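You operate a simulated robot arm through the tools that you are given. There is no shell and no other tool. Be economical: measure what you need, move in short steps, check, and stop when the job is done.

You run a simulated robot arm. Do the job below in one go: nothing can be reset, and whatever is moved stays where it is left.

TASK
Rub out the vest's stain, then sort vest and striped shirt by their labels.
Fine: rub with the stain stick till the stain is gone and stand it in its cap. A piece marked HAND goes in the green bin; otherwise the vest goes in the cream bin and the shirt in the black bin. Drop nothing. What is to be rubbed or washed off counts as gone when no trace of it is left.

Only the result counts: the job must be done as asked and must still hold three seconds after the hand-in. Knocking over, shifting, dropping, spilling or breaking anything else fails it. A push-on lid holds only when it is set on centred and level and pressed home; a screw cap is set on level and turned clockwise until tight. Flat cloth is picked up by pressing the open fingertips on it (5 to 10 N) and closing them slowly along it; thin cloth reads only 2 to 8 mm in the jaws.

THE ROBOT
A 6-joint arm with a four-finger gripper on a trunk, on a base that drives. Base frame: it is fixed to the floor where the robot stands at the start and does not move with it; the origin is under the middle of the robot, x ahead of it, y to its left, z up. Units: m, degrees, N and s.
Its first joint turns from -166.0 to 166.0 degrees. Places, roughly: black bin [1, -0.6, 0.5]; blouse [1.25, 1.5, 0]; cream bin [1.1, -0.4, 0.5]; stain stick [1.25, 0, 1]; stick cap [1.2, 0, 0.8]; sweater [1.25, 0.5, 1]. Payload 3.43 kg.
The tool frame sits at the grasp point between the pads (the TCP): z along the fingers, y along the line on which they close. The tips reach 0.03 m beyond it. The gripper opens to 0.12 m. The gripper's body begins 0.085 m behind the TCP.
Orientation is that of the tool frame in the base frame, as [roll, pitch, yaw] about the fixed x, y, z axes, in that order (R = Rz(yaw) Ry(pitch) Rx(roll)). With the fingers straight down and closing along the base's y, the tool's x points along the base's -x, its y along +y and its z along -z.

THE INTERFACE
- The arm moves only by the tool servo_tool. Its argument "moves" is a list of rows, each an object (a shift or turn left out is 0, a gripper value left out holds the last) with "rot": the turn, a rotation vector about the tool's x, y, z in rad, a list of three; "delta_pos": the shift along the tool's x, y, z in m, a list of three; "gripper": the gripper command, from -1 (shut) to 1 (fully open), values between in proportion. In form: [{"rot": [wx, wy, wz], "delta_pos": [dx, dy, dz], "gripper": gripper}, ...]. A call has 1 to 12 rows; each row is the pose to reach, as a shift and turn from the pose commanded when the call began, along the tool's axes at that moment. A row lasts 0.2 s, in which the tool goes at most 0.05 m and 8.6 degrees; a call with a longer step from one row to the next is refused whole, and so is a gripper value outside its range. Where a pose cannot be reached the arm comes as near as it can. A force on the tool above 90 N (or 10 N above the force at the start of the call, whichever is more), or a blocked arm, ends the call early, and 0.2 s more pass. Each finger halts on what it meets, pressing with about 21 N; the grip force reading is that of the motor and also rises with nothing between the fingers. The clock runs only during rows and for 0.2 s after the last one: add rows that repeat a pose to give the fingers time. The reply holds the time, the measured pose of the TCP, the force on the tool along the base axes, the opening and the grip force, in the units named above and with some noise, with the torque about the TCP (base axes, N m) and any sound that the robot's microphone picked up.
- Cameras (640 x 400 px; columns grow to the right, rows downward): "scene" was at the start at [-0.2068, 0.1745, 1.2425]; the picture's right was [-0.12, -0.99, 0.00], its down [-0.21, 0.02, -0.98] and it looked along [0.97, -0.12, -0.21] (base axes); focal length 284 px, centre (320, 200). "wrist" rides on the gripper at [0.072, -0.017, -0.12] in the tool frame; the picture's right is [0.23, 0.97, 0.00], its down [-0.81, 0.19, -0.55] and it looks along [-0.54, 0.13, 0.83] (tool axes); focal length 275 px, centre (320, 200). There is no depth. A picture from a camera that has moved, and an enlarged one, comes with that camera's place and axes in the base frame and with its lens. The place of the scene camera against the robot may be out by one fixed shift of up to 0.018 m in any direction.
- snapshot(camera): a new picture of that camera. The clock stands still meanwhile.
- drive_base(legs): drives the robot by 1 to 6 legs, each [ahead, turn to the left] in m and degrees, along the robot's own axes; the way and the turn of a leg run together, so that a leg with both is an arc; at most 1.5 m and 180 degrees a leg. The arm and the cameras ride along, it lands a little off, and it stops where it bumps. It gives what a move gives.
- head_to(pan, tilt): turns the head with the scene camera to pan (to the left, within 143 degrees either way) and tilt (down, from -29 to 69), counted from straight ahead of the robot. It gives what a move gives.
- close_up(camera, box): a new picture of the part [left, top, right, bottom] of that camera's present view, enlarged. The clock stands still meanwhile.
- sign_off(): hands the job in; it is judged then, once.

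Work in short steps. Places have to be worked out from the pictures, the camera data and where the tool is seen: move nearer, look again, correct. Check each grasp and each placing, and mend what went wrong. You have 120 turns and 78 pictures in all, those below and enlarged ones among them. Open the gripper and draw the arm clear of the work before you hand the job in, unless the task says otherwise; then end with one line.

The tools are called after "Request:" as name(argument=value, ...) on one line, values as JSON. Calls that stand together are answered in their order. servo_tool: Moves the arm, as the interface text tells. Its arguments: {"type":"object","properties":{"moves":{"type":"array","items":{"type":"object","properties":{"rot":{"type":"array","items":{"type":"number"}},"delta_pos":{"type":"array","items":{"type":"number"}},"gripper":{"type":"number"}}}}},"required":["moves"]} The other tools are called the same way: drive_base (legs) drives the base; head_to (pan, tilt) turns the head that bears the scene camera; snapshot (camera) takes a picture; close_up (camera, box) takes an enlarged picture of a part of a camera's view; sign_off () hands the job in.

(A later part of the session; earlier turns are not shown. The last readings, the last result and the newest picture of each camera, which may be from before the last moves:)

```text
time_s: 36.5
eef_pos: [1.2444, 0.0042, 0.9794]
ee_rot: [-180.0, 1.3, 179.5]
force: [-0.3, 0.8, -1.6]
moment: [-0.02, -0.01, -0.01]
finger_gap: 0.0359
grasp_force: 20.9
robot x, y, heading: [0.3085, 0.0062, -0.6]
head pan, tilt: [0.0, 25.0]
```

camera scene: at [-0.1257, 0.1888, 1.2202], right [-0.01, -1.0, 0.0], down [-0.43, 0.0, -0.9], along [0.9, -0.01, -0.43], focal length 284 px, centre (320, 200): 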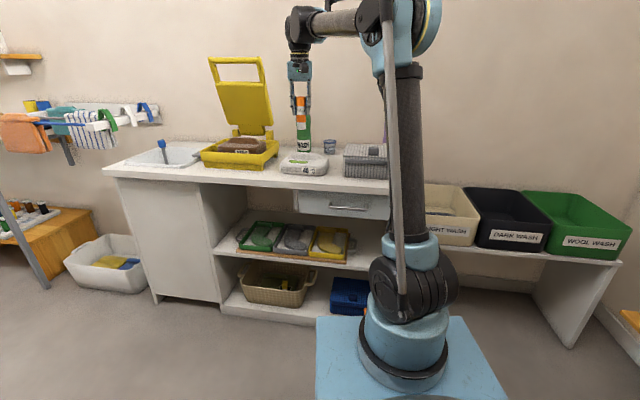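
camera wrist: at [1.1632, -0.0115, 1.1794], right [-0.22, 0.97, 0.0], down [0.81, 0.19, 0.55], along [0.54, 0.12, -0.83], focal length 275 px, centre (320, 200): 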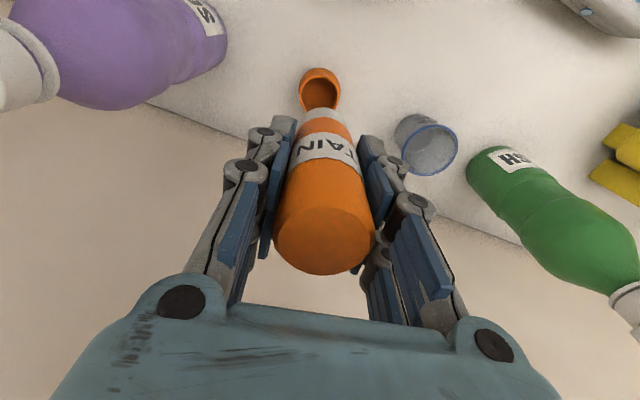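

Pose matches the pick pose now. I lower to just above the rim and look.

Request:
servo_tool(moves=[{"delta_pos": [0.0003, 0, 0.015]}, {"delta_pos": [0.0006, 0, 0.03]}, {"delta_pos": [0.0006, 0, 0.03]}])

Request:
close_up(camera="wrist", box=[240, 40, 400, 140])

```text
time_s: 37.2
eef_pos: [1.2449, 0.0026, 0.9491]
ee_rot: [-180.0, 1.4, 179.5]
force: [0.3, 0.1, 0.0]
moment: [-0.03, 0.0, 0.02]
finger_gap: 0.0357
grasp_force: 21.0
robot x, y, heading: [0.3064, 0.0056, -0.2]
head pan, tilt: [0.0, 25.0]
```

```text
4.00 times, centred on (320, 90) of wrist
camera zoom: at [1.1708, -0.0137, 1.0684], right [-0.22, 0.97, -0.01], down [0.8, 0.19, 0.57], along [0.56, 0.12, -0.82], focal length 1101 px, centre (320, 640)
```

zoom: 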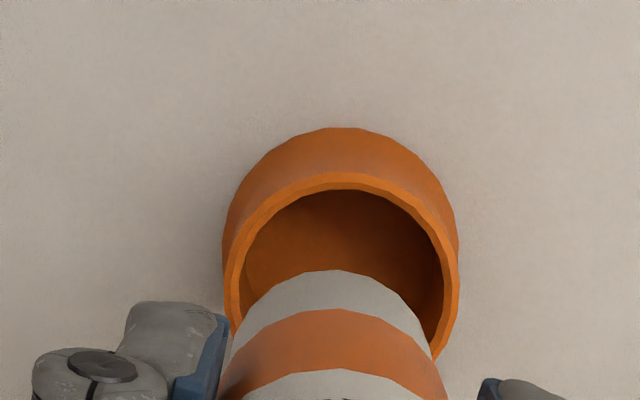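

The cap looks about 1.5–2 mm to +y of the stick. I correct by that and descend gently, watching the force.

Request:
servo_tool(moves=[{"delta_pos": [-0.0008, 0.0016, 0.005]}, {"delta_pos": [-0.0006, 0.0016, 0.012]}, {"delta_pos": [-0.0005, 0.0016, 0.019]}, {"delta_pos": [-0.0005, 0.0016, 0.019]}])

Request:
close_up(camera="wrist", box=[240, 40, 400, 140])

```text
time_s: 38.2
eef_pos: [1.2448, 0.0042, 0.9309]
ee_rot: [-180.0, 1.4, 179.5]
force: [-0.1, 1.2, -0.4]
moment: [0.04, 0.0, 0.0]
finger_gap: 0.0356
grasp_force: 21.0
robot x, y, heading: [0.308, 0.0076, -0.2]
head pan, tilt: [0.0, 25.0]
```

```text
4.00 times, centred on (320, 90) of wrist
camera zoom: at [1.1715, -0.0119, 1.0498], right [-0.22, 0.97, -0.01], down [0.8, 0.19, 0.57], along [0.56, 0.12, -0.82], focal length 1101 px, centre (320, 640)
```

zoom: 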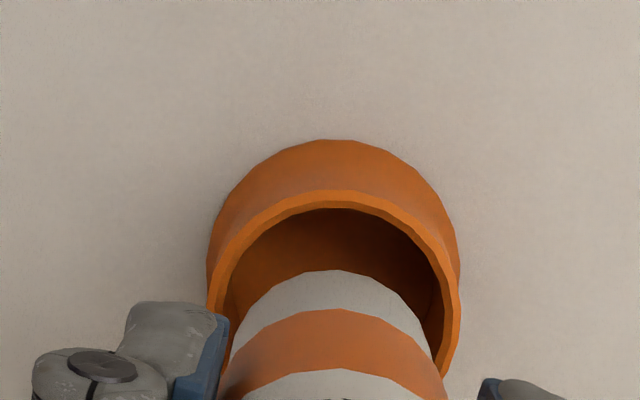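

Laterally centred now. I go on down by 12 mm.

Request:
servo_tool(moves=[{"delta_pos": [0.0001, 0, 0.006]}, {"delta_pos": [0.0002, 0, 0.012]}, {"delta_pos": [0.0002, 0, 0.012]}])

Request:
close_up(camera="wrist", box=[240, 40, 400, 140])

```text
time_s: 39.0
eef_pos: [1.2457, 0.0048, 0.9189]
ee_rot: [180.0, 1.5, 179.5]
force: [-0.7, -0.1, -0.4]
moment: [0.0, -0.01, 0.04]
finger_gap: 0.0358
grasp_force: 21.1
robot x, y, heading: [0.3051, 0.0053, -0.6]
head pan, tilt: [0.0, 25.0]
```

```text
4.00 times, centred on (320, 90) of wrist
camera zoom: at [1.1714, -0.0111, 1.0381], right [-0.22, 0.97, -0.01], down [0.8, 0.19, 0.57], along [0.56, 0.12, -0.82], focal length 1101 px, centre (320, 640)
```

zoom: 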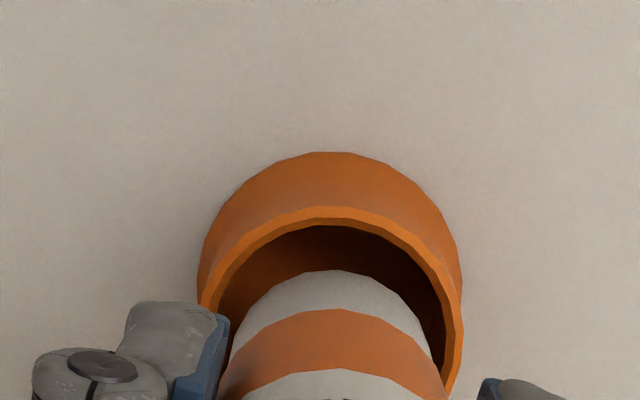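

By size ratios the rim is at z≈0.855, so the tip is probably already entering, with no force. I go on in small steps.

Request:
servo_tool(moves=[{"delta_pos": [0.0001, 0, 0.005]}, {"delta_pos": [0.0001, 0, 0.008]}, {"delta_pos": [0.0001, 0, 0.008]}])

Request:
close_up(camera="wrist", box=[240, 40, 400, 140])

Request:
close_up(camera="scene", box=[330, 100, 410, 190])

```text
time_s: 39.9
eef_pos: [1.2462, 0.0045, 0.9111]
ee_rot: [-179.9, 1.4, 179.5]
force: [0.7, -0.6, -0.9]
moment: [-0.04, 0.01, 0.0]
finger_gap: 0.0355
grasp_force: 20.7
robot x, y, heading: [0.3035, 0.0053, -0.5]
head pan, tilt: [0.0, 25.0]
```

```text
4.00 times, centred on (320, 90) of wrist
camera zoom: at [1.1718, -0.011, 1.0303], right [-0.22, 0.97, -0.01], down [0.8, 0.19, 0.57], along [0.56, 0.12, -0.82], focal length 1101 px, centre (320, 640)
```

zoom: 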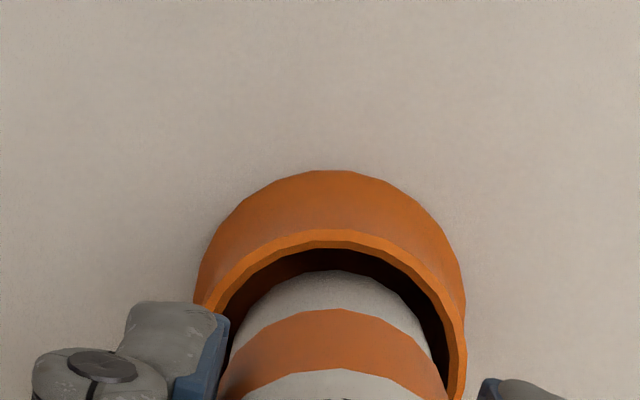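

```text
4.44 times, centred on (370, 145) of scene
camera zoom: at [0.0982, 0.1861, 1.2202], right [-0.01, -1.0, 0.0], down [-0.43, 0.0, -0.9], along [0.9, 0.0, -0.43], focal length 1260 px, centre (98, 444)
```

zoom: 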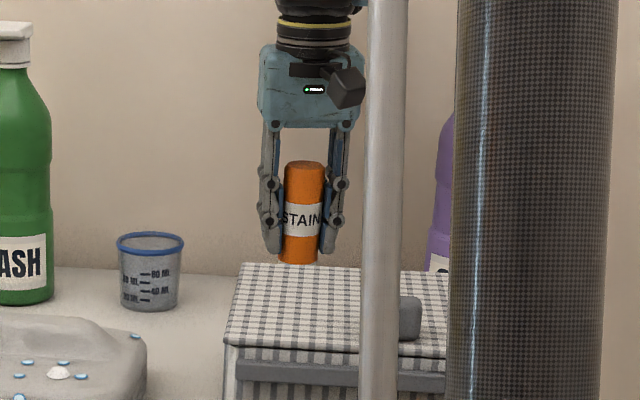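

The tip is going into the cap. I continue down gently.

Request:
servo_tool(moves=[{"delta_pos": [0.0001, 0, 0.004]}, {"delta_pos": [0.0002, 0, 0.008]}, {"delta_pos": [0.0002, 0, 0.008]}])

Request:
close_up(camera="wrist", box=[240, 40, 400, 140])

```text
time_s: 40.6
eef_pos: [1.2451, 0.0054, 0.9033]
ee_rot: [180.0, 1.4, 179.5]
force: [0.3, -0.1, -0.6]
moment: [-0.01, 0.01, 0.01]
finger_gap: 0.0358
grasp_force: 20.9
robot x, y, heading: [0.3095, 0.0053, -0.2]
head pan, tilt: [0.0, 25.0]
```

```text
4.00 times, centred on (320, 90) of wrist
camera zoom: at [1.1719, -0.0111, 1.0219], right [-0.22, 0.97, -0.01], down [0.8, 0.19, 0.57], along [0.56, 0.12, -0.82], focal length 1101 px, centre (320, 640)
```

zoom: 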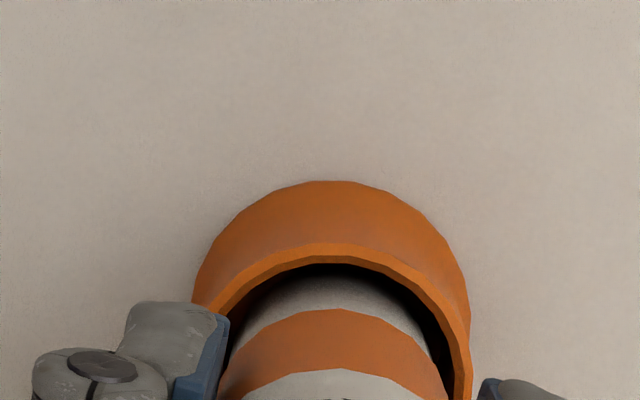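

The tip is inside the cap, no force. I lower another 7 mm, feeling for the bottom.

Request:
servo_tool(moves=[{"delta_pos": [0.0001, -0.0005, 0.002]}, {"delta_pos": [0.0001, -0.0005, 0.004]}, {"delta_pos": [0.0001, -0.0005, 0.004]}])

Request:
servo_tool(moves=[{"delta_pos": [0.0001, 0, 0.0015]}, {"delta_pos": [0.0001, 0, 0.003]}, {"delta_pos": [0.0001, 0, 0.003]}])

Request:
snapshot(camera="wrist")

```text
time_s: 41.5
eef_pos: [1.2448, 0.0054, 0.9002]
ee_rot: [179.9, 1.4, 179.4]
force: [-1.0, -0.1, -0.4]
moment: [0.0, 0.01, 0.0]
finger_gap: 0.0358
grasp_force: 21.3
robot x, y, heading: [0.307, 0.005, -0.1]
head pan, tilt: [0.0, 25.0]
```

```text
time_s: 42.2
eef_pos: [1.2459, 0.0048, 0.8964]
ee_rot: [-180.0, 1.4, 179.6]
force: [0.2, 0.1, -0.5]
moment: [-0.01, 0.0, -0.01]
finger_gap: 0.0357
grasp_force: 21.1
robot x, y, heading: [0.3069, 0.0102, -0.5]
head pan, tilt: [0.0, 25.0]
```

```text
33 pictures are left
camera wrist: at [1.1716, -0.0111, 1.0153], right [-0.22, 0.97, -0.01], down [0.8, 0.19, 0.57], along [0.56, 0.12, -0.82], focal length 275 px, centre (320, 200)
```

wrist: 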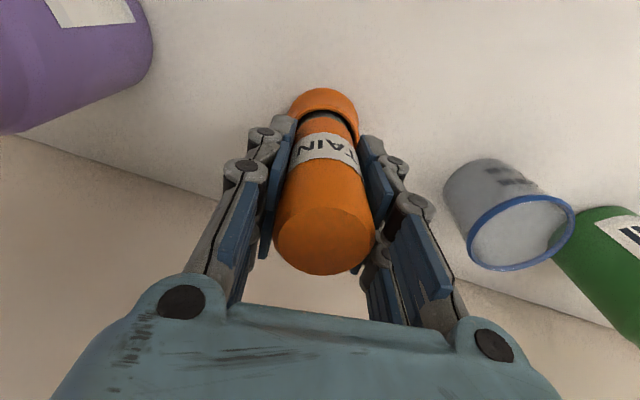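

Nearly seated. Two more millimetres, then read the force.

Request:
servo_tool(moves=[{"delta_pos": [0, 0, 0.001]}, {"delta_pos": [0, 0, 0.002]}, {"delta_pos": [0, 0, 0.002]}])

Request:
servo_tool(moves=[{"delta_pos": [0, 0, 0.001]}, {"delta_pos": [0, 0, 0.0015]}, {"delta_pos": [0, 0, 0.0015]}])

```text
time_s: 43.0
eef_pos: [1.245, 0.0048, 0.8934]
ee_rot: [-180.0, 1.4, 179.4]
force: [-0.7, -0.6, -0.1]
moment: [-0.01, 0.0, 0.02]
finger_gap: 0.0356
grasp_force: 21.5
robot x, y, heading: [0.3072, 0.0089, -0.4]
head pan, tilt: [0.0, 25.0]
```

```text
time_s: 43.9
eef_pos: [1.2448, 0.0033, 0.8926]
ee_rot: [-180.0, 1.4, 179.5]
force: [-0.6, 0.2, -1.1]
moment: [0.0, 0.0, -0.03]
finger_gap: 0.0357
grasp_force: 21.0
robot x, y, heading: [0.3096, 0.0064, -0.2]
head pan, tilt: [0.0, 25.0]
```

Request:
servo_tool(moves=[{"delta_pos": [0, 0, 0.001]}, {"delta_pos": [0, 0, 0.002]}, {"delta_pos": [0, 0, 0.002]}])

Request:
close_up(camera="wrist", box=[240, 60, 400, 160])

```text
time_s: 44.6
eef_pos: [1.2458, 0.0046, 0.892]
ee_rot: [-180.0, 1.4, 179.5]
force: [1.4, -0.1, 8.7]
moment: [-0.07, 0.08, 0.0]
finger_gap: 0.0359
grasp_force: 21.0
robot x, y, heading: [0.3043, 0.0077, -0.6]
head pan, tilt: [0.0, 25.0]
```

```text
4.00 times, centred on (320, 110) of wrist
camera zoom: at [1.1708, -0.0115, 1.0102], right [-0.22, 0.97, -0.01], down [0.8, 0.19, 0.57], along [0.56, 0.12, -0.82], focal length 1101 px, centre (320, 560)
```

zoom: 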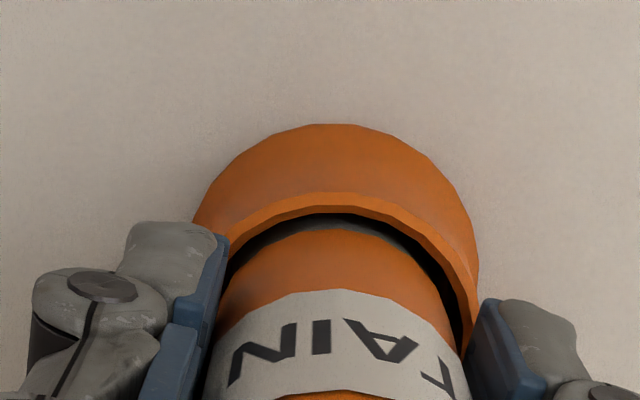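

Contact at the bottom (9 N), tip fully in the cap. I open the jaws and rise straight up, then look.

Request:
servo_tool(moves=[{"delta_pos": [0, 0, -0.0008]}, {"delta_pos": [0, 0, -0.0008], "gripper": -0.3}, {"delta_pos": [0, 0, -0.0008], "gripper": -0.1}, {"delta_pos": [0, 0, -0.0008], "gripper": 0.2}, {"delta_pos": [0, 0, -0.0008], "gripper": 0.3}, {"delta_pos": [0, 0, -0.04], "gripper": 0.3}, {"delta_pos": [0, 0, -0.08]}, {"delta_pos": [0, 0, -0.12]}, {"delta_pos": [0, 0, -0.15]}, {"delta_pos": [0, 0, -0.15]}])

Request:
snapshot(camera="wrist")

Request:
close_up(camera="scene", box=[330, 120, 410, 200])

```text
time_s: 46.9
eef_pos: [1.2408, 0.0055, 1.041]
ee_rot: [-179.9, 1.4, 179.4]
force: [0.1, -0.5, 0.2]
moment: [0.0, 0.01, 0.02]
finger_gap: 0.078
grasp_force: 0.0
robot x, y, heading: [0.3107, 0.0042, -0.4]
head pan, tilt: [0.0, 25.0]
```

```text
31 pictures are left
camera wrist: at [1.1676, -0.0109, 1.1602], right [-0.22, 0.97, -0.01], down [0.8, 0.19, 0.57], along [0.56, 0.12, -0.82], focal length 275 px, centre (320, 200)
```

wrist: 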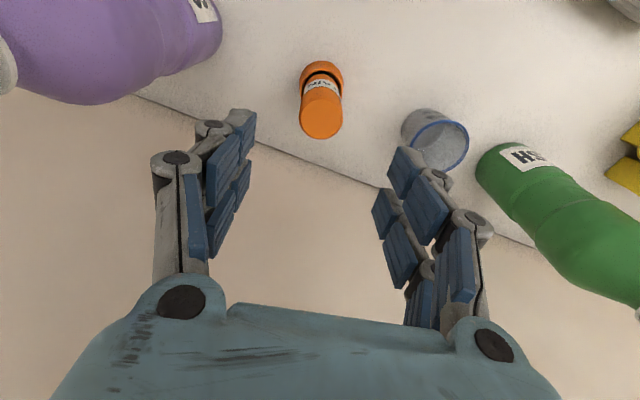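

```text
5.00 times, centred on (370, 160) of scene
camera zoom: at [0.0982, 0.1861, 1.2202], right [-0.01, -1.0, 0.0], down [-0.43, 0.0, -0.9], along [0.9, 0.0, -0.43], focal length 1417 px, centre (70, 400)
```

zoom: 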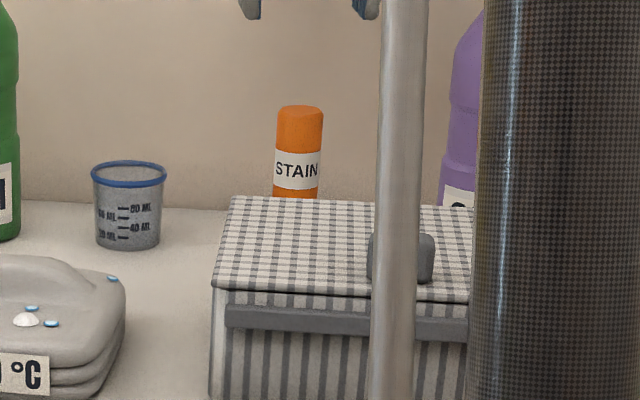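

The stick stands upright in its cap. Now the vest: I back up again and bring the tool above its middle at about (1.01, 0.27).

Request:
drive_base(legs=[[-0.222, 0]])

Request:
servo_tool(moves=[{"delta_pos": [0, 0.045, 0]}, {"delta_pos": [0, 0.09, 0]}, {"delta_pos": [0, 0.135, 0]}, {"delta_pos": [0, 0.18, 0]}, {"delta_pos": [0.0, 0.225, 0.02]}, {"delta_pos": [0.0, 0.262, 0.04], "rot": [0, 0.024, 0]}, {"delta_pos": [0.0, 0.262, 0.04], "rot": [0, 0.024, 0]}])

Request:
snapshot(camera="wrist")

Request:
snapshot(camera="scene")

```text
time_s: 48.5
eef_pos: [1.0206, 0.0043, 1.0396]
ee_rot: [180.0, 1.5, 179.3]
force: [-0.2, 0.2, -0.8]
moment: [-0.02, 0.01, -0.01]
finger_gap: 0.078
grasp_force: 0.0
robot x, y, heading: [0.0855, 0.0037, -0.6]
head pan, tilt: [0.0, 25.0]
```

```text
time_s: 50.1
eef_pos: [1.0119, 0.2651, 1.0127]
ee_rot: [180.0, 0.6, 179.4]
force: [0.1, -0.4, -0.4]
moment: [-0.02, -0.03, 0.02]
finger_gap: 0.0781
grasp_force: 0.0
robot x, y, heading: [0.0839, 0.0081, -0.4]
head pan, tilt: [0.0, 25.0]
```

```text
29 pictures are left
camera wrist: at [0.9398, 0.2487, 1.1325], right [-0.22, 0.98, 0.0], down [0.81, 0.18, 0.56], along [0.55, 0.12, -0.83], focal length 275 px, centre (320, 200)
```

wrist: 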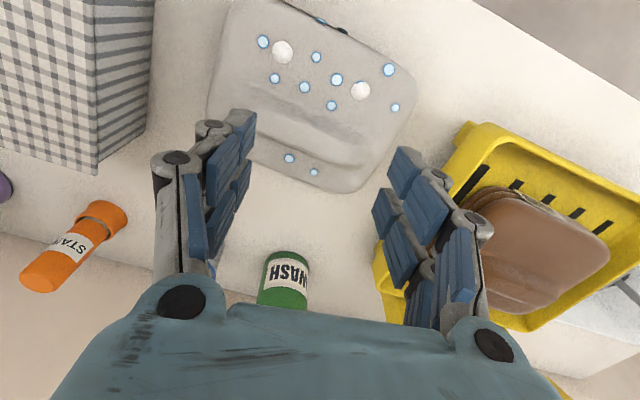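

```text
28 pictures are left
camera scene: at [-0.1227, 0.1881, 1.2202], right [-0.01, -1.0, 0.0], down [-0.43, 0.0, -0.9], along [0.9, -0.01, -0.43], focal length 284 px, centre (320, 200)
```

scene: 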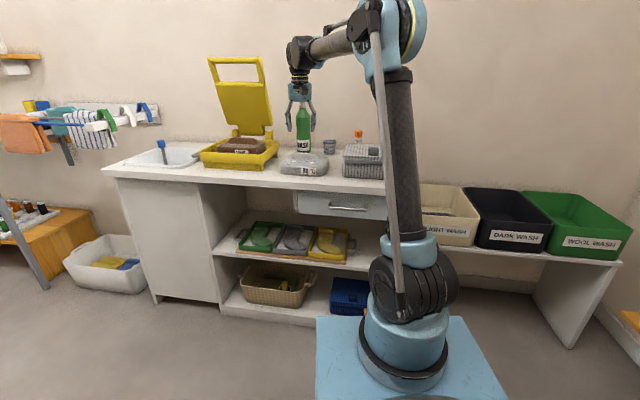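

The vest's middle is at about (1.005, 0.257). I lower with the jaws at about 0.09 m to just above it.

Request:
servo_tool(moves=[{"delta_pos": [0.002, -0.003, 0.04], "gripper": 0.5, "rot": [0, 0.01, 0]}, {"delta_pos": [0.005, -0.004, 0.08], "rot": [0, 0.01, 0]}, {"delta_pos": [0.008, -0.005, 0.115], "rot": [0, 0.01, 0]}, {"delta_pos": [0.008, -0.005, 0.12], "rot": [0, 0.01, 0]}, {"delta_pos": [0.008, -0.005, 0.12], "rot": [0, 0.01, 0]}])

Request:
servo_tool(moves=[{"delta_pos": [0, 0, 0.004]}, {"delta_pos": [0, 0, 0.008]}, {"delta_pos": [0, 0, 0.008]}])

```text
time_s: 51.4
eef_pos: [1.0049, 0.2616, 0.8919]
ee_rot: [180.0, 0.1, 179.4]
force: [-0.6, -2.3, 5.0]
moment: [-0.23, -0.06, -0.1]
finger_gap: 0.0993
grasp_force: 3.8
robot x, y, heading: [0.082, 0.0063, -0.4]
head pan, tilt: [0.0, 25.0]
```

```text
time_s: 52.1
eef_pos: [1.0054, 0.2602, 0.8855]
ee_rot: [-180.0, 0.1, 179.3]
force: [8.7, -4.1, 40.8]
moment: [-0.24, 0.18, 0.11]
finger_gap: 0.0995
grasp_force: 20.8
robot x, y, heading: [0.086, 0.0083, -0.1]
head pan, tilt: [0.0, 25.0]
```

Contact came at z≈0.892; now too hard (41 N). I back off 6 mm.

Request:
servo_tool(moves=[{"delta_pos": [0, 0, -0.006]}, {"delta_pos": [0, 0, -0.0065]}])

Request:
snapshot(camera="wrist")

```text
time_s: 52.8
eef_pos: [1.0032, 0.2617, 0.8896]
ee_rot: [-179.9, 0.1, 179.5]
force: [-0.5, 0.6, 2.0]
moment: [-0.05, -0.02, -0.01]
finger_gap: 0.0965
grasp_force: 0.6
robot x, y, heading: [0.0816, 0.011, -0.5]
head pan, tilt: [0.0, 25.0]
```

```text
27 pictures are left
camera wrist: at [0.9331, 0.2454, 1.0107], right [-0.22, 0.98, 0.0], down [0.81, 0.18, 0.55], along [0.54, 0.12, -0.83], focal length 275 px, centre (320, 200)
```

wrist: 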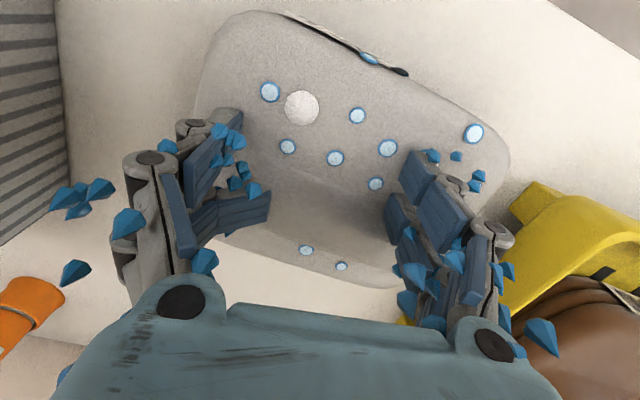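

Light contact (2 N). I press 2 mm more and close slowly.

Request:
servo_tool(moves=[{"delta_pos": [0, 0, 0.0015], "gripper": 0.5}, {"delta_pos": [0, 0, 0.0015], "gripper": 0.4}, {"delta_pos": [0, 0, 0.0015], "gripper": 0.3}, {"delta_pos": [0, 0, 0.0015], "gripper": 0.2}])

Request:
servo_tool(moves=[{"gripper": 0.1}, {"gripper": 0.0}, {"gripper": -0.1}, {"gripper": -0.2}])

Request:
snapshot(camera="wrist")

```text
time_s: 53.8
eef_pos: [1.0031, 0.2613, 0.8908]
ee_rot: [-180.0, 0.2, 179.4]
force: [-1.1, -0.7, 44.1]
moment: [-0.13, 0.42, 0.31]
finger_gap: 0.0799
grasp_force: 21.2
robot x, y, heading: [0.0842, 0.0113, -0.4]
head pan, tilt: [0.0, 25.0]
```

```text
time_s: 54.8
eef_pos: [1.0031, 0.262, 0.8899]
ee_rot: [179.9, 0.2, 179.4]
force: [5.0, -0.6, 59.5]
moment: [0.29, 0.32, -0.01]
finger_gap: 0.0795
grasp_force: 21.0
robot x, y, heading: [0.0794, 0.0099, -0.5]
head pan, tilt: [0.0, 25.0]
```

```text
26 pictures are left
camera wrist: at [0.932, 0.2454, 1.0118], right [-0.22, 0.98, 0.0], down [0.81, 0.18, 0.56], along [0.54, 0.12, -0.83], focal length 275 px, centre (320, 200)
```

wrist: 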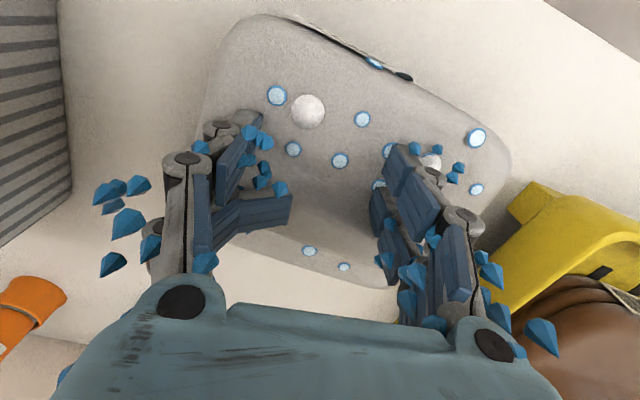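

Closing is blocked at 0.08 with rising force; the folded piece behaves as a firm pad. I open, back off and study its raised fold.

Request:
servo_tool(moves=[{"delta_pos": [0, 0, -0.003], "gripper": 0.2}, {"delta_pos": [0, 0, -0.008], "gripper": 0.3}, {"delta_pos": [0, 0, -0.04], "gripper": 0.3}, {"delta_pos": [0.02, 0, -0.08]}, {"delta_pos": [0.05, 0, -0.1]}, {"delta_pos": [0.05, 0, -0.1]}])

Request:
close_up(camera="wrist", box=[180, 0, 460, 220])

Request:
close_up(camera="scene", box=[270, 130, 340, 190])

```text
time_s: 56.1
eef_pos: [0.9533, 0.2642, 0.9877]
ee_rot: [-180.0, 0.0, 179.5]
force: [0.0, -0.2, 0.5]
moment: [-0.02, -0.03, -0.03]
finger_gap: 0.0782
grasp_force: 0.1
robot x, y, heading: [0.0855, 0.0076, -0.5]
head pan, tilt: [0.0, 25.0]
```

```text
1.82 times, centred on (320, 110) of wrist
camera zoom: at [0.8834, 0.2469, 1.1092], right [-0.22, 0.98, 0.0], down [0.81, 0.18, 0.55], along [0.54, 0.12, -0.83], focal length 500 px, centre (320, 364)
```

zoom: 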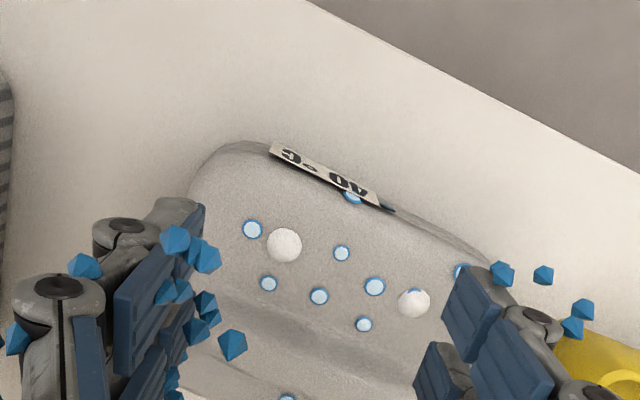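

```text
6.67 times, centred on (305, 160) of scene
camera zoom: at [-0.1226, 0.188, 1.2202], right [-0.01, -1.0, 0.0], down [-0.43, 0.0, -0.9], along [0.9, -0.01, -0.43], focal length 1890 px, centre (420, 467)
```

zoom: 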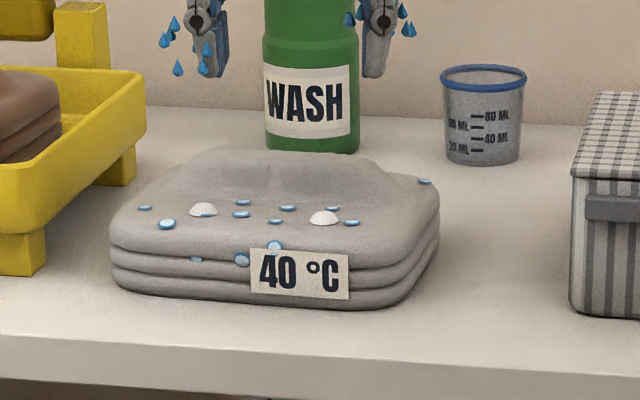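

The fingers carry drops from the damp vest. I look closely at the raised fold between the fingers.

Request:
close_up(camera="wrist", box=[220, 90, 420, 250])

```text
2.50 times, centred on (320, 170) of wrist
camera zoom: at [0.8834, 0.2469, 1.1092], right [-0.22, 0.98, 0.0], down [0.81, 0.18, 0.55], along [0.54, 0.12, -0.83], focal length 688 px, centre (320, 275)
```

zoom: 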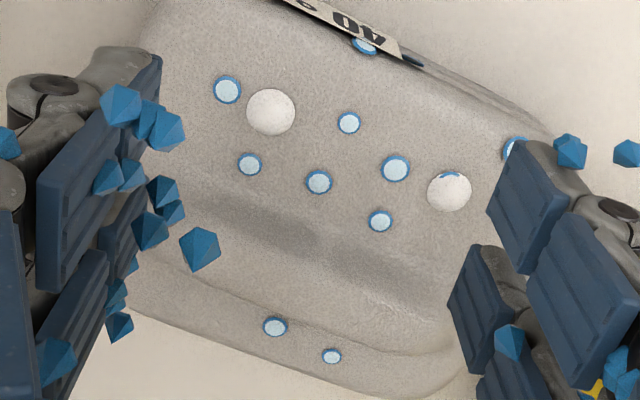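

The raised fold runs nearly along y, about x 1.03–1.06, centred near (1.042, 0.277). I nudge the base 0.035 m ahead and turn the tool by 96° so that the fingers close across the fold.

Request:
drive_base(legs=[[0.035, 0]])

Request:
servo_tool(moves=[{"rot": [0, 0, 0.14], "delta_pos": [-0.004, 0.001, 0]}, {"rot": [0, 0, 0.28], "delta_pos": [-0.008, 0.002, 0]}, {"rot": [0, 0, 0.42], "delta_pos": [-0.012, 0.003, 0]}, {"rot": [0, 0, 0.56], "delta_pos": [-0.016, 0.004, 0]}, {"rot": [0, 0, 0.7], "delta_pos": [-0.02, 0.005, 0]}, {"rot": [0, 0, 0.84], "delta_pos": [-0.025, 0.006, 0]}, {"rot": [0, 0, 0.98], "delta_pos": [-0.03, 0.007, 0]}, {"rot": [0, 0, 1.12], "delta_pos": [-0.035, 0.008, 0]}, {"rot": [0, 0, 1.26], "delta_pos": [-0.04, 0.009, 0]}, {"rot": [0, 0, 1.4], "delta_pos": [-0.045, 0.01, 0]}, {"rot": [0, 0, 1.54], "delta_pos": [-0.05, 0.012, 0]}, {"rot": [0, 0, 1.68], "delta_pos": [-0.054, 0.013, 0]}])

Request:
snapshot(camera="wrist")

Request:
close_up(camera="scene", box=[250, 90, 350, 190])

```text
time_s: 57.0
eef_pos: [0.9906, 0.2608, 0.9872]
ee_rot: [180.0, 0.1, 179.3]
force: [0.5, -0.8, 0.3]
moment: [-0.04, 0.02, -0.02]
finger_gap: 0.078
grasp_force: 0.0
robot x, y, heading: [0.1173, 0.0099, -0.3]
head pan, tilt: [0.0, 25.0]
```

```text
time_s: 59.6
eef_pos: [1.0328, 0.2739, 1.0006]
ee_rot: [179.2, -0.1, 82.9]
force: [0.2, -0.7, -0.1]
moment: [0.01, 0.01, 0.03]
finger_gap: 0.0778
grasp_force: 0.1
robot x, y, heading: [0.12, 0.0117, -0.3]
head pan, tilt: [0.0, 25.0]
```

```text
22 pictures are left
camera wrist: at [1.0232, 0.3462, 1.1209], right [0.99, 0.11, 0.01], down [0.08, -0.83, 0.55], along [0.07, -0.55, -0.83], focal length 275 px, centre (320, 200)
```

wrist: 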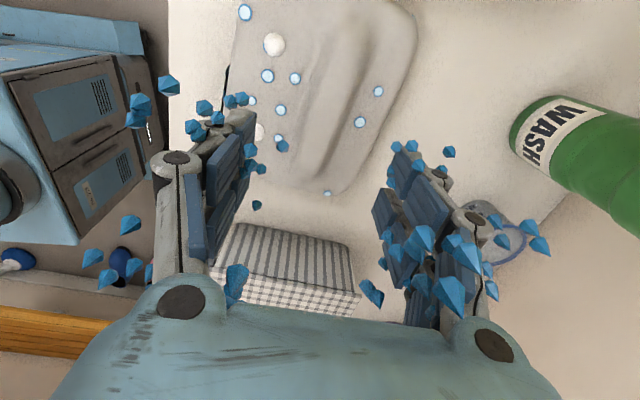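

```text
4.00 times, centred on (300, 140) of scene
camera zoom: at [-0.0869, 0.188, 1.2202], right [-0.01, -1.0, 0.0], down [-0.43, 0.0, -0.9], along [0.9, -0.01, -0.43], focal length 1134 px, centre (400, 440)
```

zoom: 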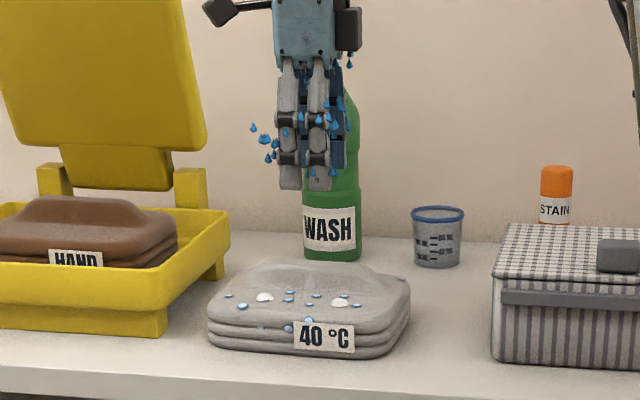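

I zoom to locate the fold exactly relative to the fingers.

Request:
close_up(camera="wrist", box=[220, 0, 460, 200])

```text
2.00 times, centred on (340, 100) of wrist
camera zoom: at [1.0232, 0.3462, 1.1209], right [0.99, 0.11, 0.01], down [0.08, -0.83, 0.55], along [0.07, -0.55, -0.83], focal length 551 px, centre (280, 400)
```

zoom: 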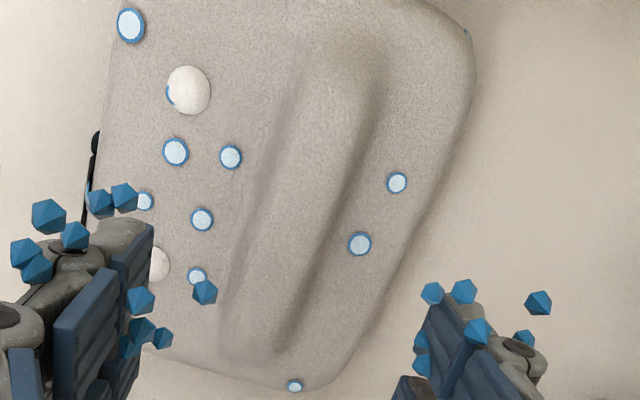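

The fold's centre is about (1.040, 0.280), aligned with the tool. I correct by +7 mm/+6 mm and descend straddling it.

Request:
servo_tool(moves=[{"delta_pos": [0.006, 0.007, 0.03]}, {"delta_pos": [0.006, 0.007, 0.07]}, {"delta_pos": [0.006, 0.007, 0.095]}, {"delta_pos": [0.006, 0.007, 0.101]}, {"delta_pos": [0.006, 0.007, 0.101]}])

Request:
close_up(camera="wrist", box=[180, 0, 500, 260])

```text
time_s: 60.8
eef_pos: [1.0419, 0.2785, 0.8989]
ee_rot: [179.2, -0.1, 83.0]
force: [0.1, 0.3, 0.2]
moment: [0.01, -0.03, 0.01]
finger_gap: 0.0781
grasp_force: 0.0
robot x, y, heading: [0.1206, 0.0039, -0.3]
head pan, tilt: [0.0, 25.0]
```

```text
1.54 times, centred on (340, 130) of wrist
camera zoom: at [1.0325, 0.3519, 1.0193], right [0.99, 0.11, 0.01], down [0.08, -0.83, 0.55], along [0.07, -0.55, -0.83], focal length 424 px, centre (289, 308)
```

zoom: 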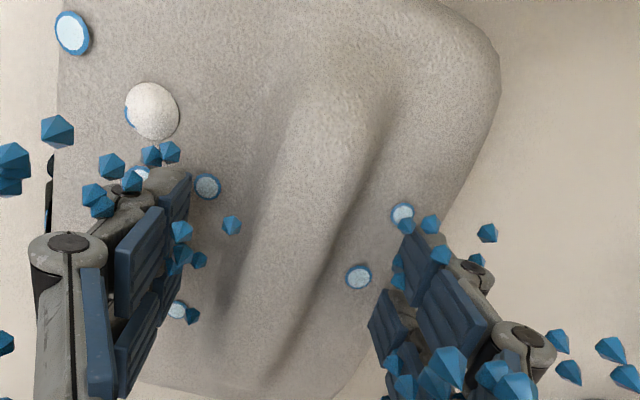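

Well centred. I go down 5 mm and close slowly on the fold.

Request:
servo_tool(moves=[{"delta_pos": [0, 0, 0.003]}, {"delta_pos": [0, 0, 0.006]}, {"delta_pos": [0, 0, 0.006]}])

Request:
servo_tool(moves=[{"gripper": 0.1}, {"gripper": 0.0}, {"gripper": -0.1}, {"gripper": -0.2}, {"gripper": -0.3}, {"gripper": -0.4}, {"gripper": -0.5}, {"gripper": -0.6}, {"gripper": -0.7}, {"gripper": -0.7}])

Request:
snapshot(camera="wrist")

```text
time_s: 61.6
eef_pos: [1.0415, 0.2793, 0.8923]
ee_rot: [179.1, -0.1, 83.0]
force: [-0.3, 0.2, -1.0]
moment: [0.05, 0.04, 0.01]
finger_gap: 0.0782
grasp_force: 0.1
robot x, y, heading: [0.1203, 0.005, -0.5]
head pan, tilt: [0.0, 25.0]
```

```text
time_s: 63.8
eef_pos: [1.0395, 0.2792, 0.894]
ee_rot: [179.1, -0.2, 83.0]
force: [-9.4, 2.9, 53.0]
moment: [0.21, 1.47, -0.35]
finger_gap: 0.0435
grasp_force: 20.7
robot x, y, heading: [0.1205, 0.0052, -0.5]
head pan, tilt: [0.0, 25.0]
```

```text
18 pictures are left
camera wrist: at [1.0303, 0.3512, 1.0155], right [0.99, 0.11, 0.02], down [0.08, -0.83, 0.55], along [0.07, -0.55, -0.83], focal length 275 px, centre (320, 200)
```

wrist: 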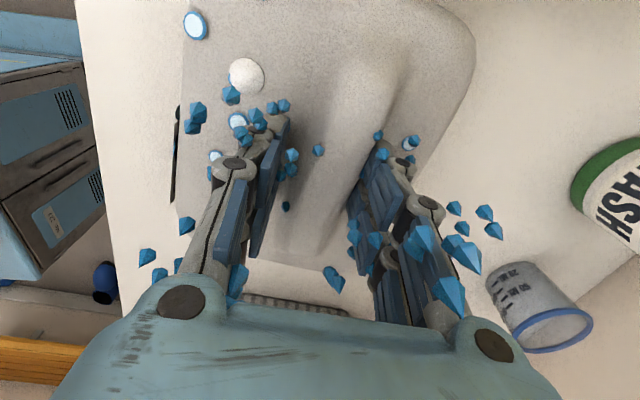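

The fingers hold the fold at 0.0435 but push down hard (tips drop while closing). I rise 5 mm while closing further.

Request:
servo_tool(moves=[{"delta_pos": [0, 0, -0.002], "gripper": -0.8}, {"delta_pos": [0, 0, -0.004], "gripper": -0.9}, {"delta_pos": [0, 0, -0.005], "gripper": -0.9}, {"delta_pos": [0, 0, -0.005], "gripper": -0.9}])

```text
time_s: 64.8
eef_pos: [1.0411, 0.2793, 0.8964]
ee_rot: [179.2, -0.1, 83.0]
force: [0.0, 0.1, -3.3]
moment: [-0.03, -0.05, 0.02]
finger_gap: 0.028
grasp_force: 21.0
robot x, y, heading: [0.1181, 0.0096, -0.4]
head pan, tilt: [0.0, 25.0]
```

Now gripped at 0.028 m with 21 N and the force reads slightly downward. I lift slowly and check.

Request:
servo_tool(moves=[{"delta_pos": [0, 0, -0.01]}, {"delta_pos": [0, 0, -0.02]}, {"delta_pos": [0, 0, -0.03]}, {"delta_pos": [0, 0, -0.03]}])

Request:
snapshot(camera="scene")

```text
time_s: 65.8
eef_pos: [1.0405, 0.2776, 0.927]
ee_rot: [179.2, -0.1, 83.0]
force: [-0.6, 1.4, -3.3]
moment: [0.0, -0.06, 0.05]
finger_gap: 0.0281
grasp_force: 21.2
robot x, y, heading: [0.1176, 0.0082, -0.6]
head pan, tilt: [0.0, 25.0]
```

```text
17 pictures are left
camera scene: at [-0.0868, 0.188, 1.2202], right [-0.01, -1.0, 0.0], down [-0.43, 0.0, -0.9], along [0.9, -0.01, -0.43], focal length 284 px, centre (320, 200)
```

scene: 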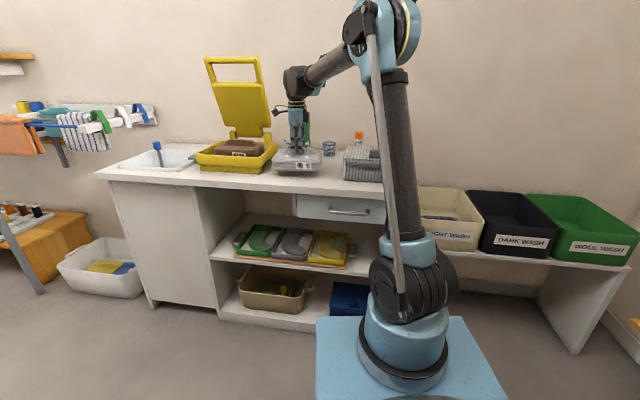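

The vest is held (3.3 N). But the shirt still lies in the cream bin beneath where the vest must go, so I set the vest back where it was and move the shirt first.

Request:
servo_tool(moves=[{"delta_pos": [0, 0, 0.01]}, {"delta_pos": [0, 0, 0.02]}, {"delta_pos": [0, 0, 0.029]}, {"delta_pos": [0, 0, 0.029]}])

Request:
servo_tool(moves=[{"gripper": -0.6}, {"gripper": -0.3}, {"gripper": 0.0, "delta_pos": [0, 0, -0.002]}, {"gripper": 0.3, "delta_pos": [0, 0, -0.004]}, {"gripper": 0.3, "delta_pos": [0, 0, -0.005]}, {"delta_pos": [0, 0, -0.05]}, {"delta_pos": [0, 0, -0.1]}, {"delta_pos": [0, 0, -0.14]}, {"delta_pos": [0, 0, -0.14]}])

Request:
snapshot(camera="wrist")

```text
time_s: 66.8
eef_pos: [1.0408, 0.2785, 0.8976]
ee_rot: [179.2, -0.1, 82.9]
force: [0.1, -0.3, -3.8]
moment: [-0.01, -0.04, -0.03]
finger_gap: 0.0274
grasp_force: 20.9
robot x, y, heading: [0.1167, 0.0074, -0.6]
head pan, tilt: [0.0, 25.0]
```

```text
time_s: 68.8
eef_pos: [1.0389, 0.2784, 1.0402]
ee_rot: [179.2, -0.2, 83.0]
force: [-0.6, 0.6, 0.2]
moment: [0.01, 0.01, 0.01]
finger_gap: 0.0779
grasp_force: 0.0
robot x, y, heading: [0.1169, 0.0109, -0.5]
head pan, tilt: [0.0, 25.0]
```

```text
16 pictures are left
camera wrist: at [1.0298, 0.3516, 1.1601], right [0.99, 0.11, 0.01], down [0.08, -0.83, 0.55], along [0.07, -0.55, -0.83], focal length 275 px, centre (320, 200)
```

wrist: 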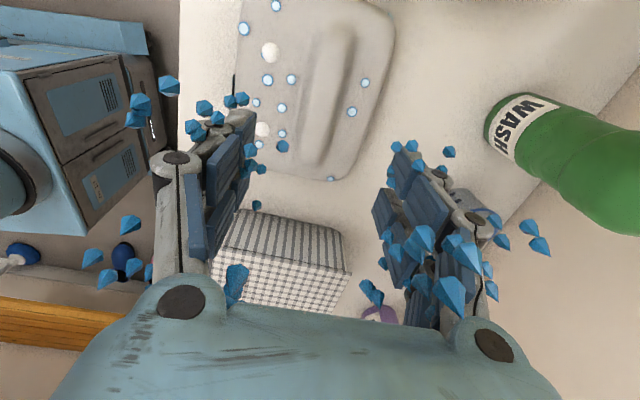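

The vest is back in place. I turn the base by -39.5°, which swings the tool at constant radius over to the cream bin, then look.

Request:
drive_base(legs=[[0, -39.5]])

Request:
head_to(pan=0, tilt=32)

Request:
snapshot(camera="scene")

Request:
snapshot(camera="wrist")

```text
time_s: 71.3
eef_pos: [1.0008, -0.3644, 1.0383]
ee_rot: [179.2, -0.1, 43.7]
force: [-0.3, -0.7, 0.6]
moment: [-0.05, 0.05, 0.02]
finger_gap: 0.078
grasp_force: 0.1
robot x, y, heading: [0.122, 0.0135, -39.8]
head pan, tilt: [0.0, 25.0]
```

```text
time_s: 72.0
eef_pos: [0.9919, -0.3559, 1.0511]
ee_rot: [178.5, -0.2, 43.7]
force: [0.2, 1.0, 0.1]
moment: [-0.01, 0.03, 0.01]
finger_gap: 0.078
grasp_force: 0.0
robot x, y, heading: [0.1241, 0.0139, -39.9]
head pan, tilt: [0.0, 32.0]
```

```text
15 pictures are left
camera scene: at [0.0807, 0.2796, 1.2092], right [-0.64, -0.77, 0.0], down [-0.42, 0.35, -0.84], along [0.65, -0.54, -0.54], focal length 284 px, centre (320, 200)
```

scene: 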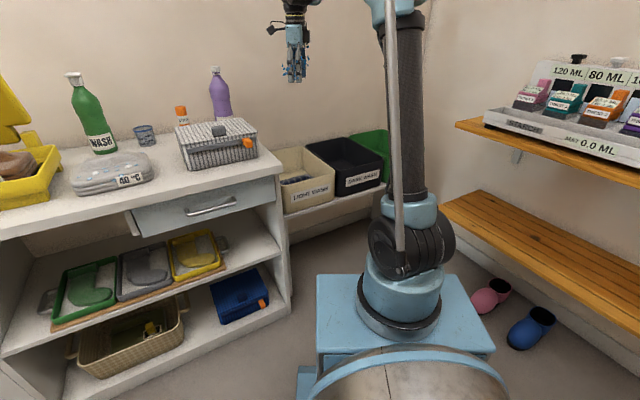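

```text
14 pictures are left
camera wrist: at [1.0291, -0.2923, 1.1706], right [0.84, -0.54, 0.03], down [-0.46, -0.69, 0.55], along [-0.28, -0.48, -0.83], focal length 275 px, centre (320, 200)
```

wrist: 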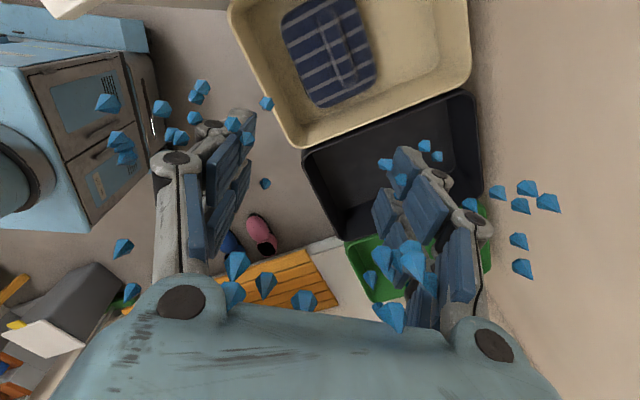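

The shirt is visible in the cream bin. I zoom in for its label and fold.

Request:
close_up(camera="wrist", box=[220, 0, 480, 160])

Request:
close_up(camera="scene", box=[260, 130, 400, 220])

```text
2.46 times, centred on (350, 80) of wrist
camera zoom: at [1.0291, -0.2923, 1.1706], right [0.84, -0.54, 0.03], down [-0.46, -0.69, 0.55], along [-0.28, -0.48, -0.83], focal length 678 px, centre (246, 495)
```

zoom: 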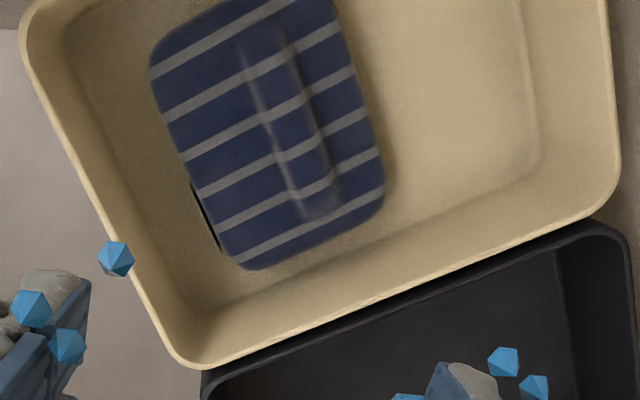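

```text
4.44 times, centred on (330, 175) of scene
camera zoom: at [0.0807, 0.2796, 1.2092], right [-0.64, -0.77, 0.0], down [-0.42, 0.35, -0.84], along [0.65, -0.54, -0.54], focal length 1260 px, centre (276, 311)
```

zoom: 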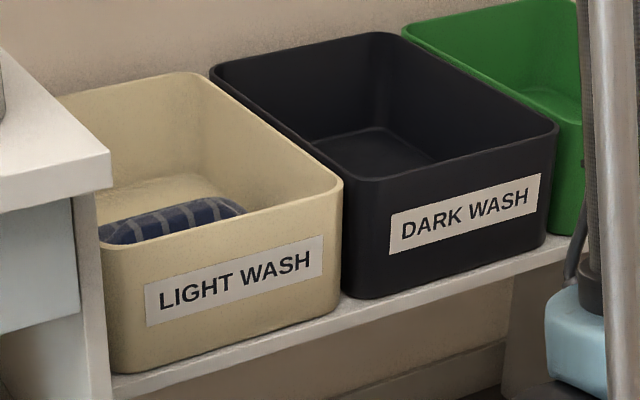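

The shirt's fold is centred near (1.044, -0.363) with a heading of 80°; it must be gripped across. I drive ahead 0.03 m, turn the tool to match and lower to z≈0.80.

Request:
drive_base(legs=[[0.03, 0]])

Request:
servo_tool(moves=[{"rot": [0, 0, -0.13], "delta_pos": [0.01, 0.004, 0.0]}, {"rot": [0, 0, -0.26], "delta_pos": [0.02, 0.008, 0]}, {"rot": [0, 0, -0.39], "delta_pos": [0.029, 0.011, 0]}, {"rot": [0, 0, -0.52], "delta_pos": [0.029, 0.011, 0.03]}, {"rot": [0, 0, -0.632], "delta_pos": [0.029, 0.011, 0.07]}, {"rot": [0, 0, -0.632], "delta_pos": [0.029, 0.011, 0.115]}, {"rot": [0, 0, -0.632], "delta_pos": [0.029, 0.011, 0.16]}, {"rot": [0, 0, -0.632], "delta_pos": [0.029, 0.011, 0.205]}, {"rot": [0, 0, -0.632], "delta_pos": [0.029, 0.011, 0.25]}, {"rot": [0, 0, -0.632], "delta_pos": [0.029, 0.011, 0.25]}])

Request:
close_up(camera="wrist", box=[180, 0, 500, 200])

```text
time_s: 72.8
eef_pos: [1.0145, -0.3757, 1.0503]
ee_rot: [178.5, -0.2, 43.6]
force: [-0.3, -1.1, 0.4]
moment: [-0.01, 0.03, -0.02]
finger_gap: 0.078
grasp_force: 0.0
robot x, y, heading: [0.1449, -0.0028, -39.9]
head pan, tilt: [0.0, 32.0]
```

```text
time_s: 75.0
eef_pos: [1.0396, -0.3594, 0.81]
ee_rot: [178.1, 1.1, 80.0]
force: [0.1, -0.4, -0.7]
moment: [0.01, -0.01, 0.0]
finger_gap: 0.0781
grasp_force: 0.1
robot x, y, heading: [0.1454, -0.0042, -40.0]
head pan, tilt: [0.0, 32.0]
```

```text
2.00 times, centred on (340, 100) of wrist
camera zoom: at [1.0323, -0.2841, 0.9292], right [1.0, 0.06, 0.03], down [0.03, -0.82, 0.57], along [0.06, -0.57, -0.82], focal length 551 px, centre (280, 400)
```

zoom: 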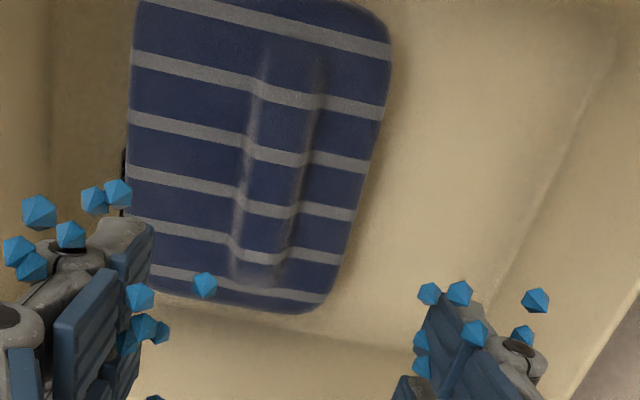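

The fold is centred near (1.043, -0.356), top about z 0.61. I level the tool and descend to z≈0.66.

Request:
servo_tool(moves=[{"rot": [0.033, 0.019, 0], "delta_pos": [0.003, 0, 0.03]}, {"rot": [0.033, 0.019, 0], "delta_pos": [0.0055, -0.001, 0.075]}, {"rot": [0.033, 0.019, 0], "delta_pos": [0.0066, -0.001, 0.12]}, {"rot": [0.033, 0.019, 0], "delta_pos": [0.0066, -0.001, 0.15]}, {"rot": [0.033, 0.019, 0], "delta_pos": [0.0066, -0.001, 0.15]}])

Request:
close_up(camera="wrist", box=[180, 0, 500, 200])

```text
time_s: 76.2
eef_pos: [1.0441, -0.3579, 0.663]
ee_rot: [179.9, 0.0, 79.9]
force: [0.3, 0.3, -0.7]
moment: [0.01, -0.02, -0.02]
finger_gap: 0.078
grasp_force: 0.0
robot x, y, heading: [0.1447, -0.0092, -39.7]
head pan, tilt: [0.0, 32.0]
```

```text
2.00 times, centred on (340, 100) of wrist
camera zoom: at [1.0404, -0.2852, 0.7835], right [1.0, 0.06, 0.0], down [0.05, -0.83, 0.55], along [0.03, -0.55, -0.83], focal length 551 px, centre (280, 400)
```

zoom: 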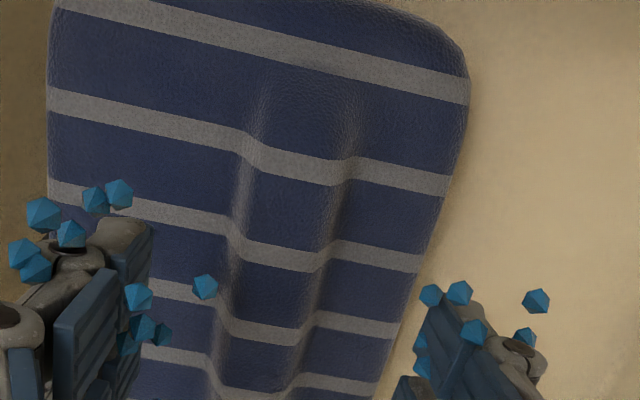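

The fold sits about 3 mm to -y of the tool axis, top near z 0.60. I descend to z≈0.620.

Request:
servo_tool(moves=[{"delta_pos": [0, -0.002, 0.02]}, {"delta_pos": [0, -0.003, 0.038]}, {"delta_pos": [0, -0.003, 0.043]}, {"delta_pos": [0, -0.003, 0.043]}])

Request:
servo_tool(moves=[{"gripper": 0.15}, {"gripper": 0.0}, {"gripper": -0.1}, {"gripper": -0.2}, {"gripper": -0.3}, {"gripper": -0.3}])

```text
time_s: 77.2
eef_pos: [1.0426, -0.357, 0.6188]
ee_rot: [179.9, 0.0, 79.9]
force: [-0.5, 0.5, -0.6]
moment: [-0.01, 0.02, 0.01]
finger_gap: 0.0781
grasp_force: 0.1
robot x, y, heading: [0.1441, -0.0034, -39.9]
head pan, tilt: [0.0, 32.0]
```

```text
time_s: 78.6
eef_pos: [1.042, -0.3572, 0.6198]
ee_rot: [-180.0, 0.1, 79.9]
force: [0.6, -0.5, 0.9]
moment: [0.01, 0.0, 0.0]
finger_gap: 0.0419
grasp_force: 0.2
robot x, y, heading: [0.1452, -0.0048, -39.5]
head pan, tilt: [0.0, 32.0]
```

No contact yet. I lower step by step for the surface beside the fold.

Request:
servo_tool(moves=[{"delta_pos": [0, 0, 0.002]}, {"delta_pos": [0, 0, 0.005]}, {"delta_pos": [0, 0, 0.005]}])

Request:
servo_tool(moves=[{"delta_pos": [0, 0, 0.002]}, {"delta_pos": [0, 0, 0.005]}, {"delta_pos": [0, 0, 0.005]}])

Request:
close_up(camera="wrist", box=[180, 0, 500, 260])

```text
time_s: 79.4
eef_pos: [1.0421, -0.3572, 0.6134]
ee_rot: [-179.9, 0.0, 79.9]
force: [0.1, -0.3, 0.9]
moment: [0.01, 0.01, 0.03]
finger_gap: 0.042
grasp_force: 0.1
robot x, y, heading: [0.1454, -0.0045, -40.1]
head pan, tilt: [0.0, 32.0]
```

```text
time_s: 80.2
eef_pos: [1.0412, -0.3586, 0.6073]
ee_rot: [-180.0, -0.1, 79.9]
force: [0.1, 0.2, -0.6]
moment: [0.01, 0.03, -0.01]
finger_gap: 0.0419
grasp_force: 0.1
robot x, y, heading: [0.145, -0.0021, -39.9]
head pan, tilt: [0.0, 32.0]
```

```text
1.54 times, centred on (340, 130) of wrist
camera zoom: at [1.0377, -0.2842, 0.7293], right [1.0, 0.06, 0.0], down [0.05, -0.83, 0.55], along [0.03, -0.55, -0.83], focal length 424 px, centre (289, 308)
```

zoom: 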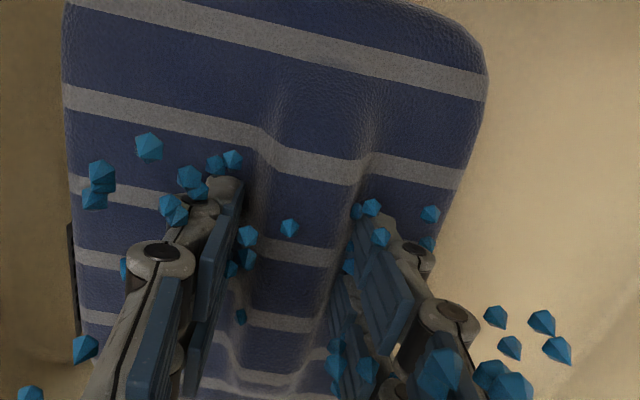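

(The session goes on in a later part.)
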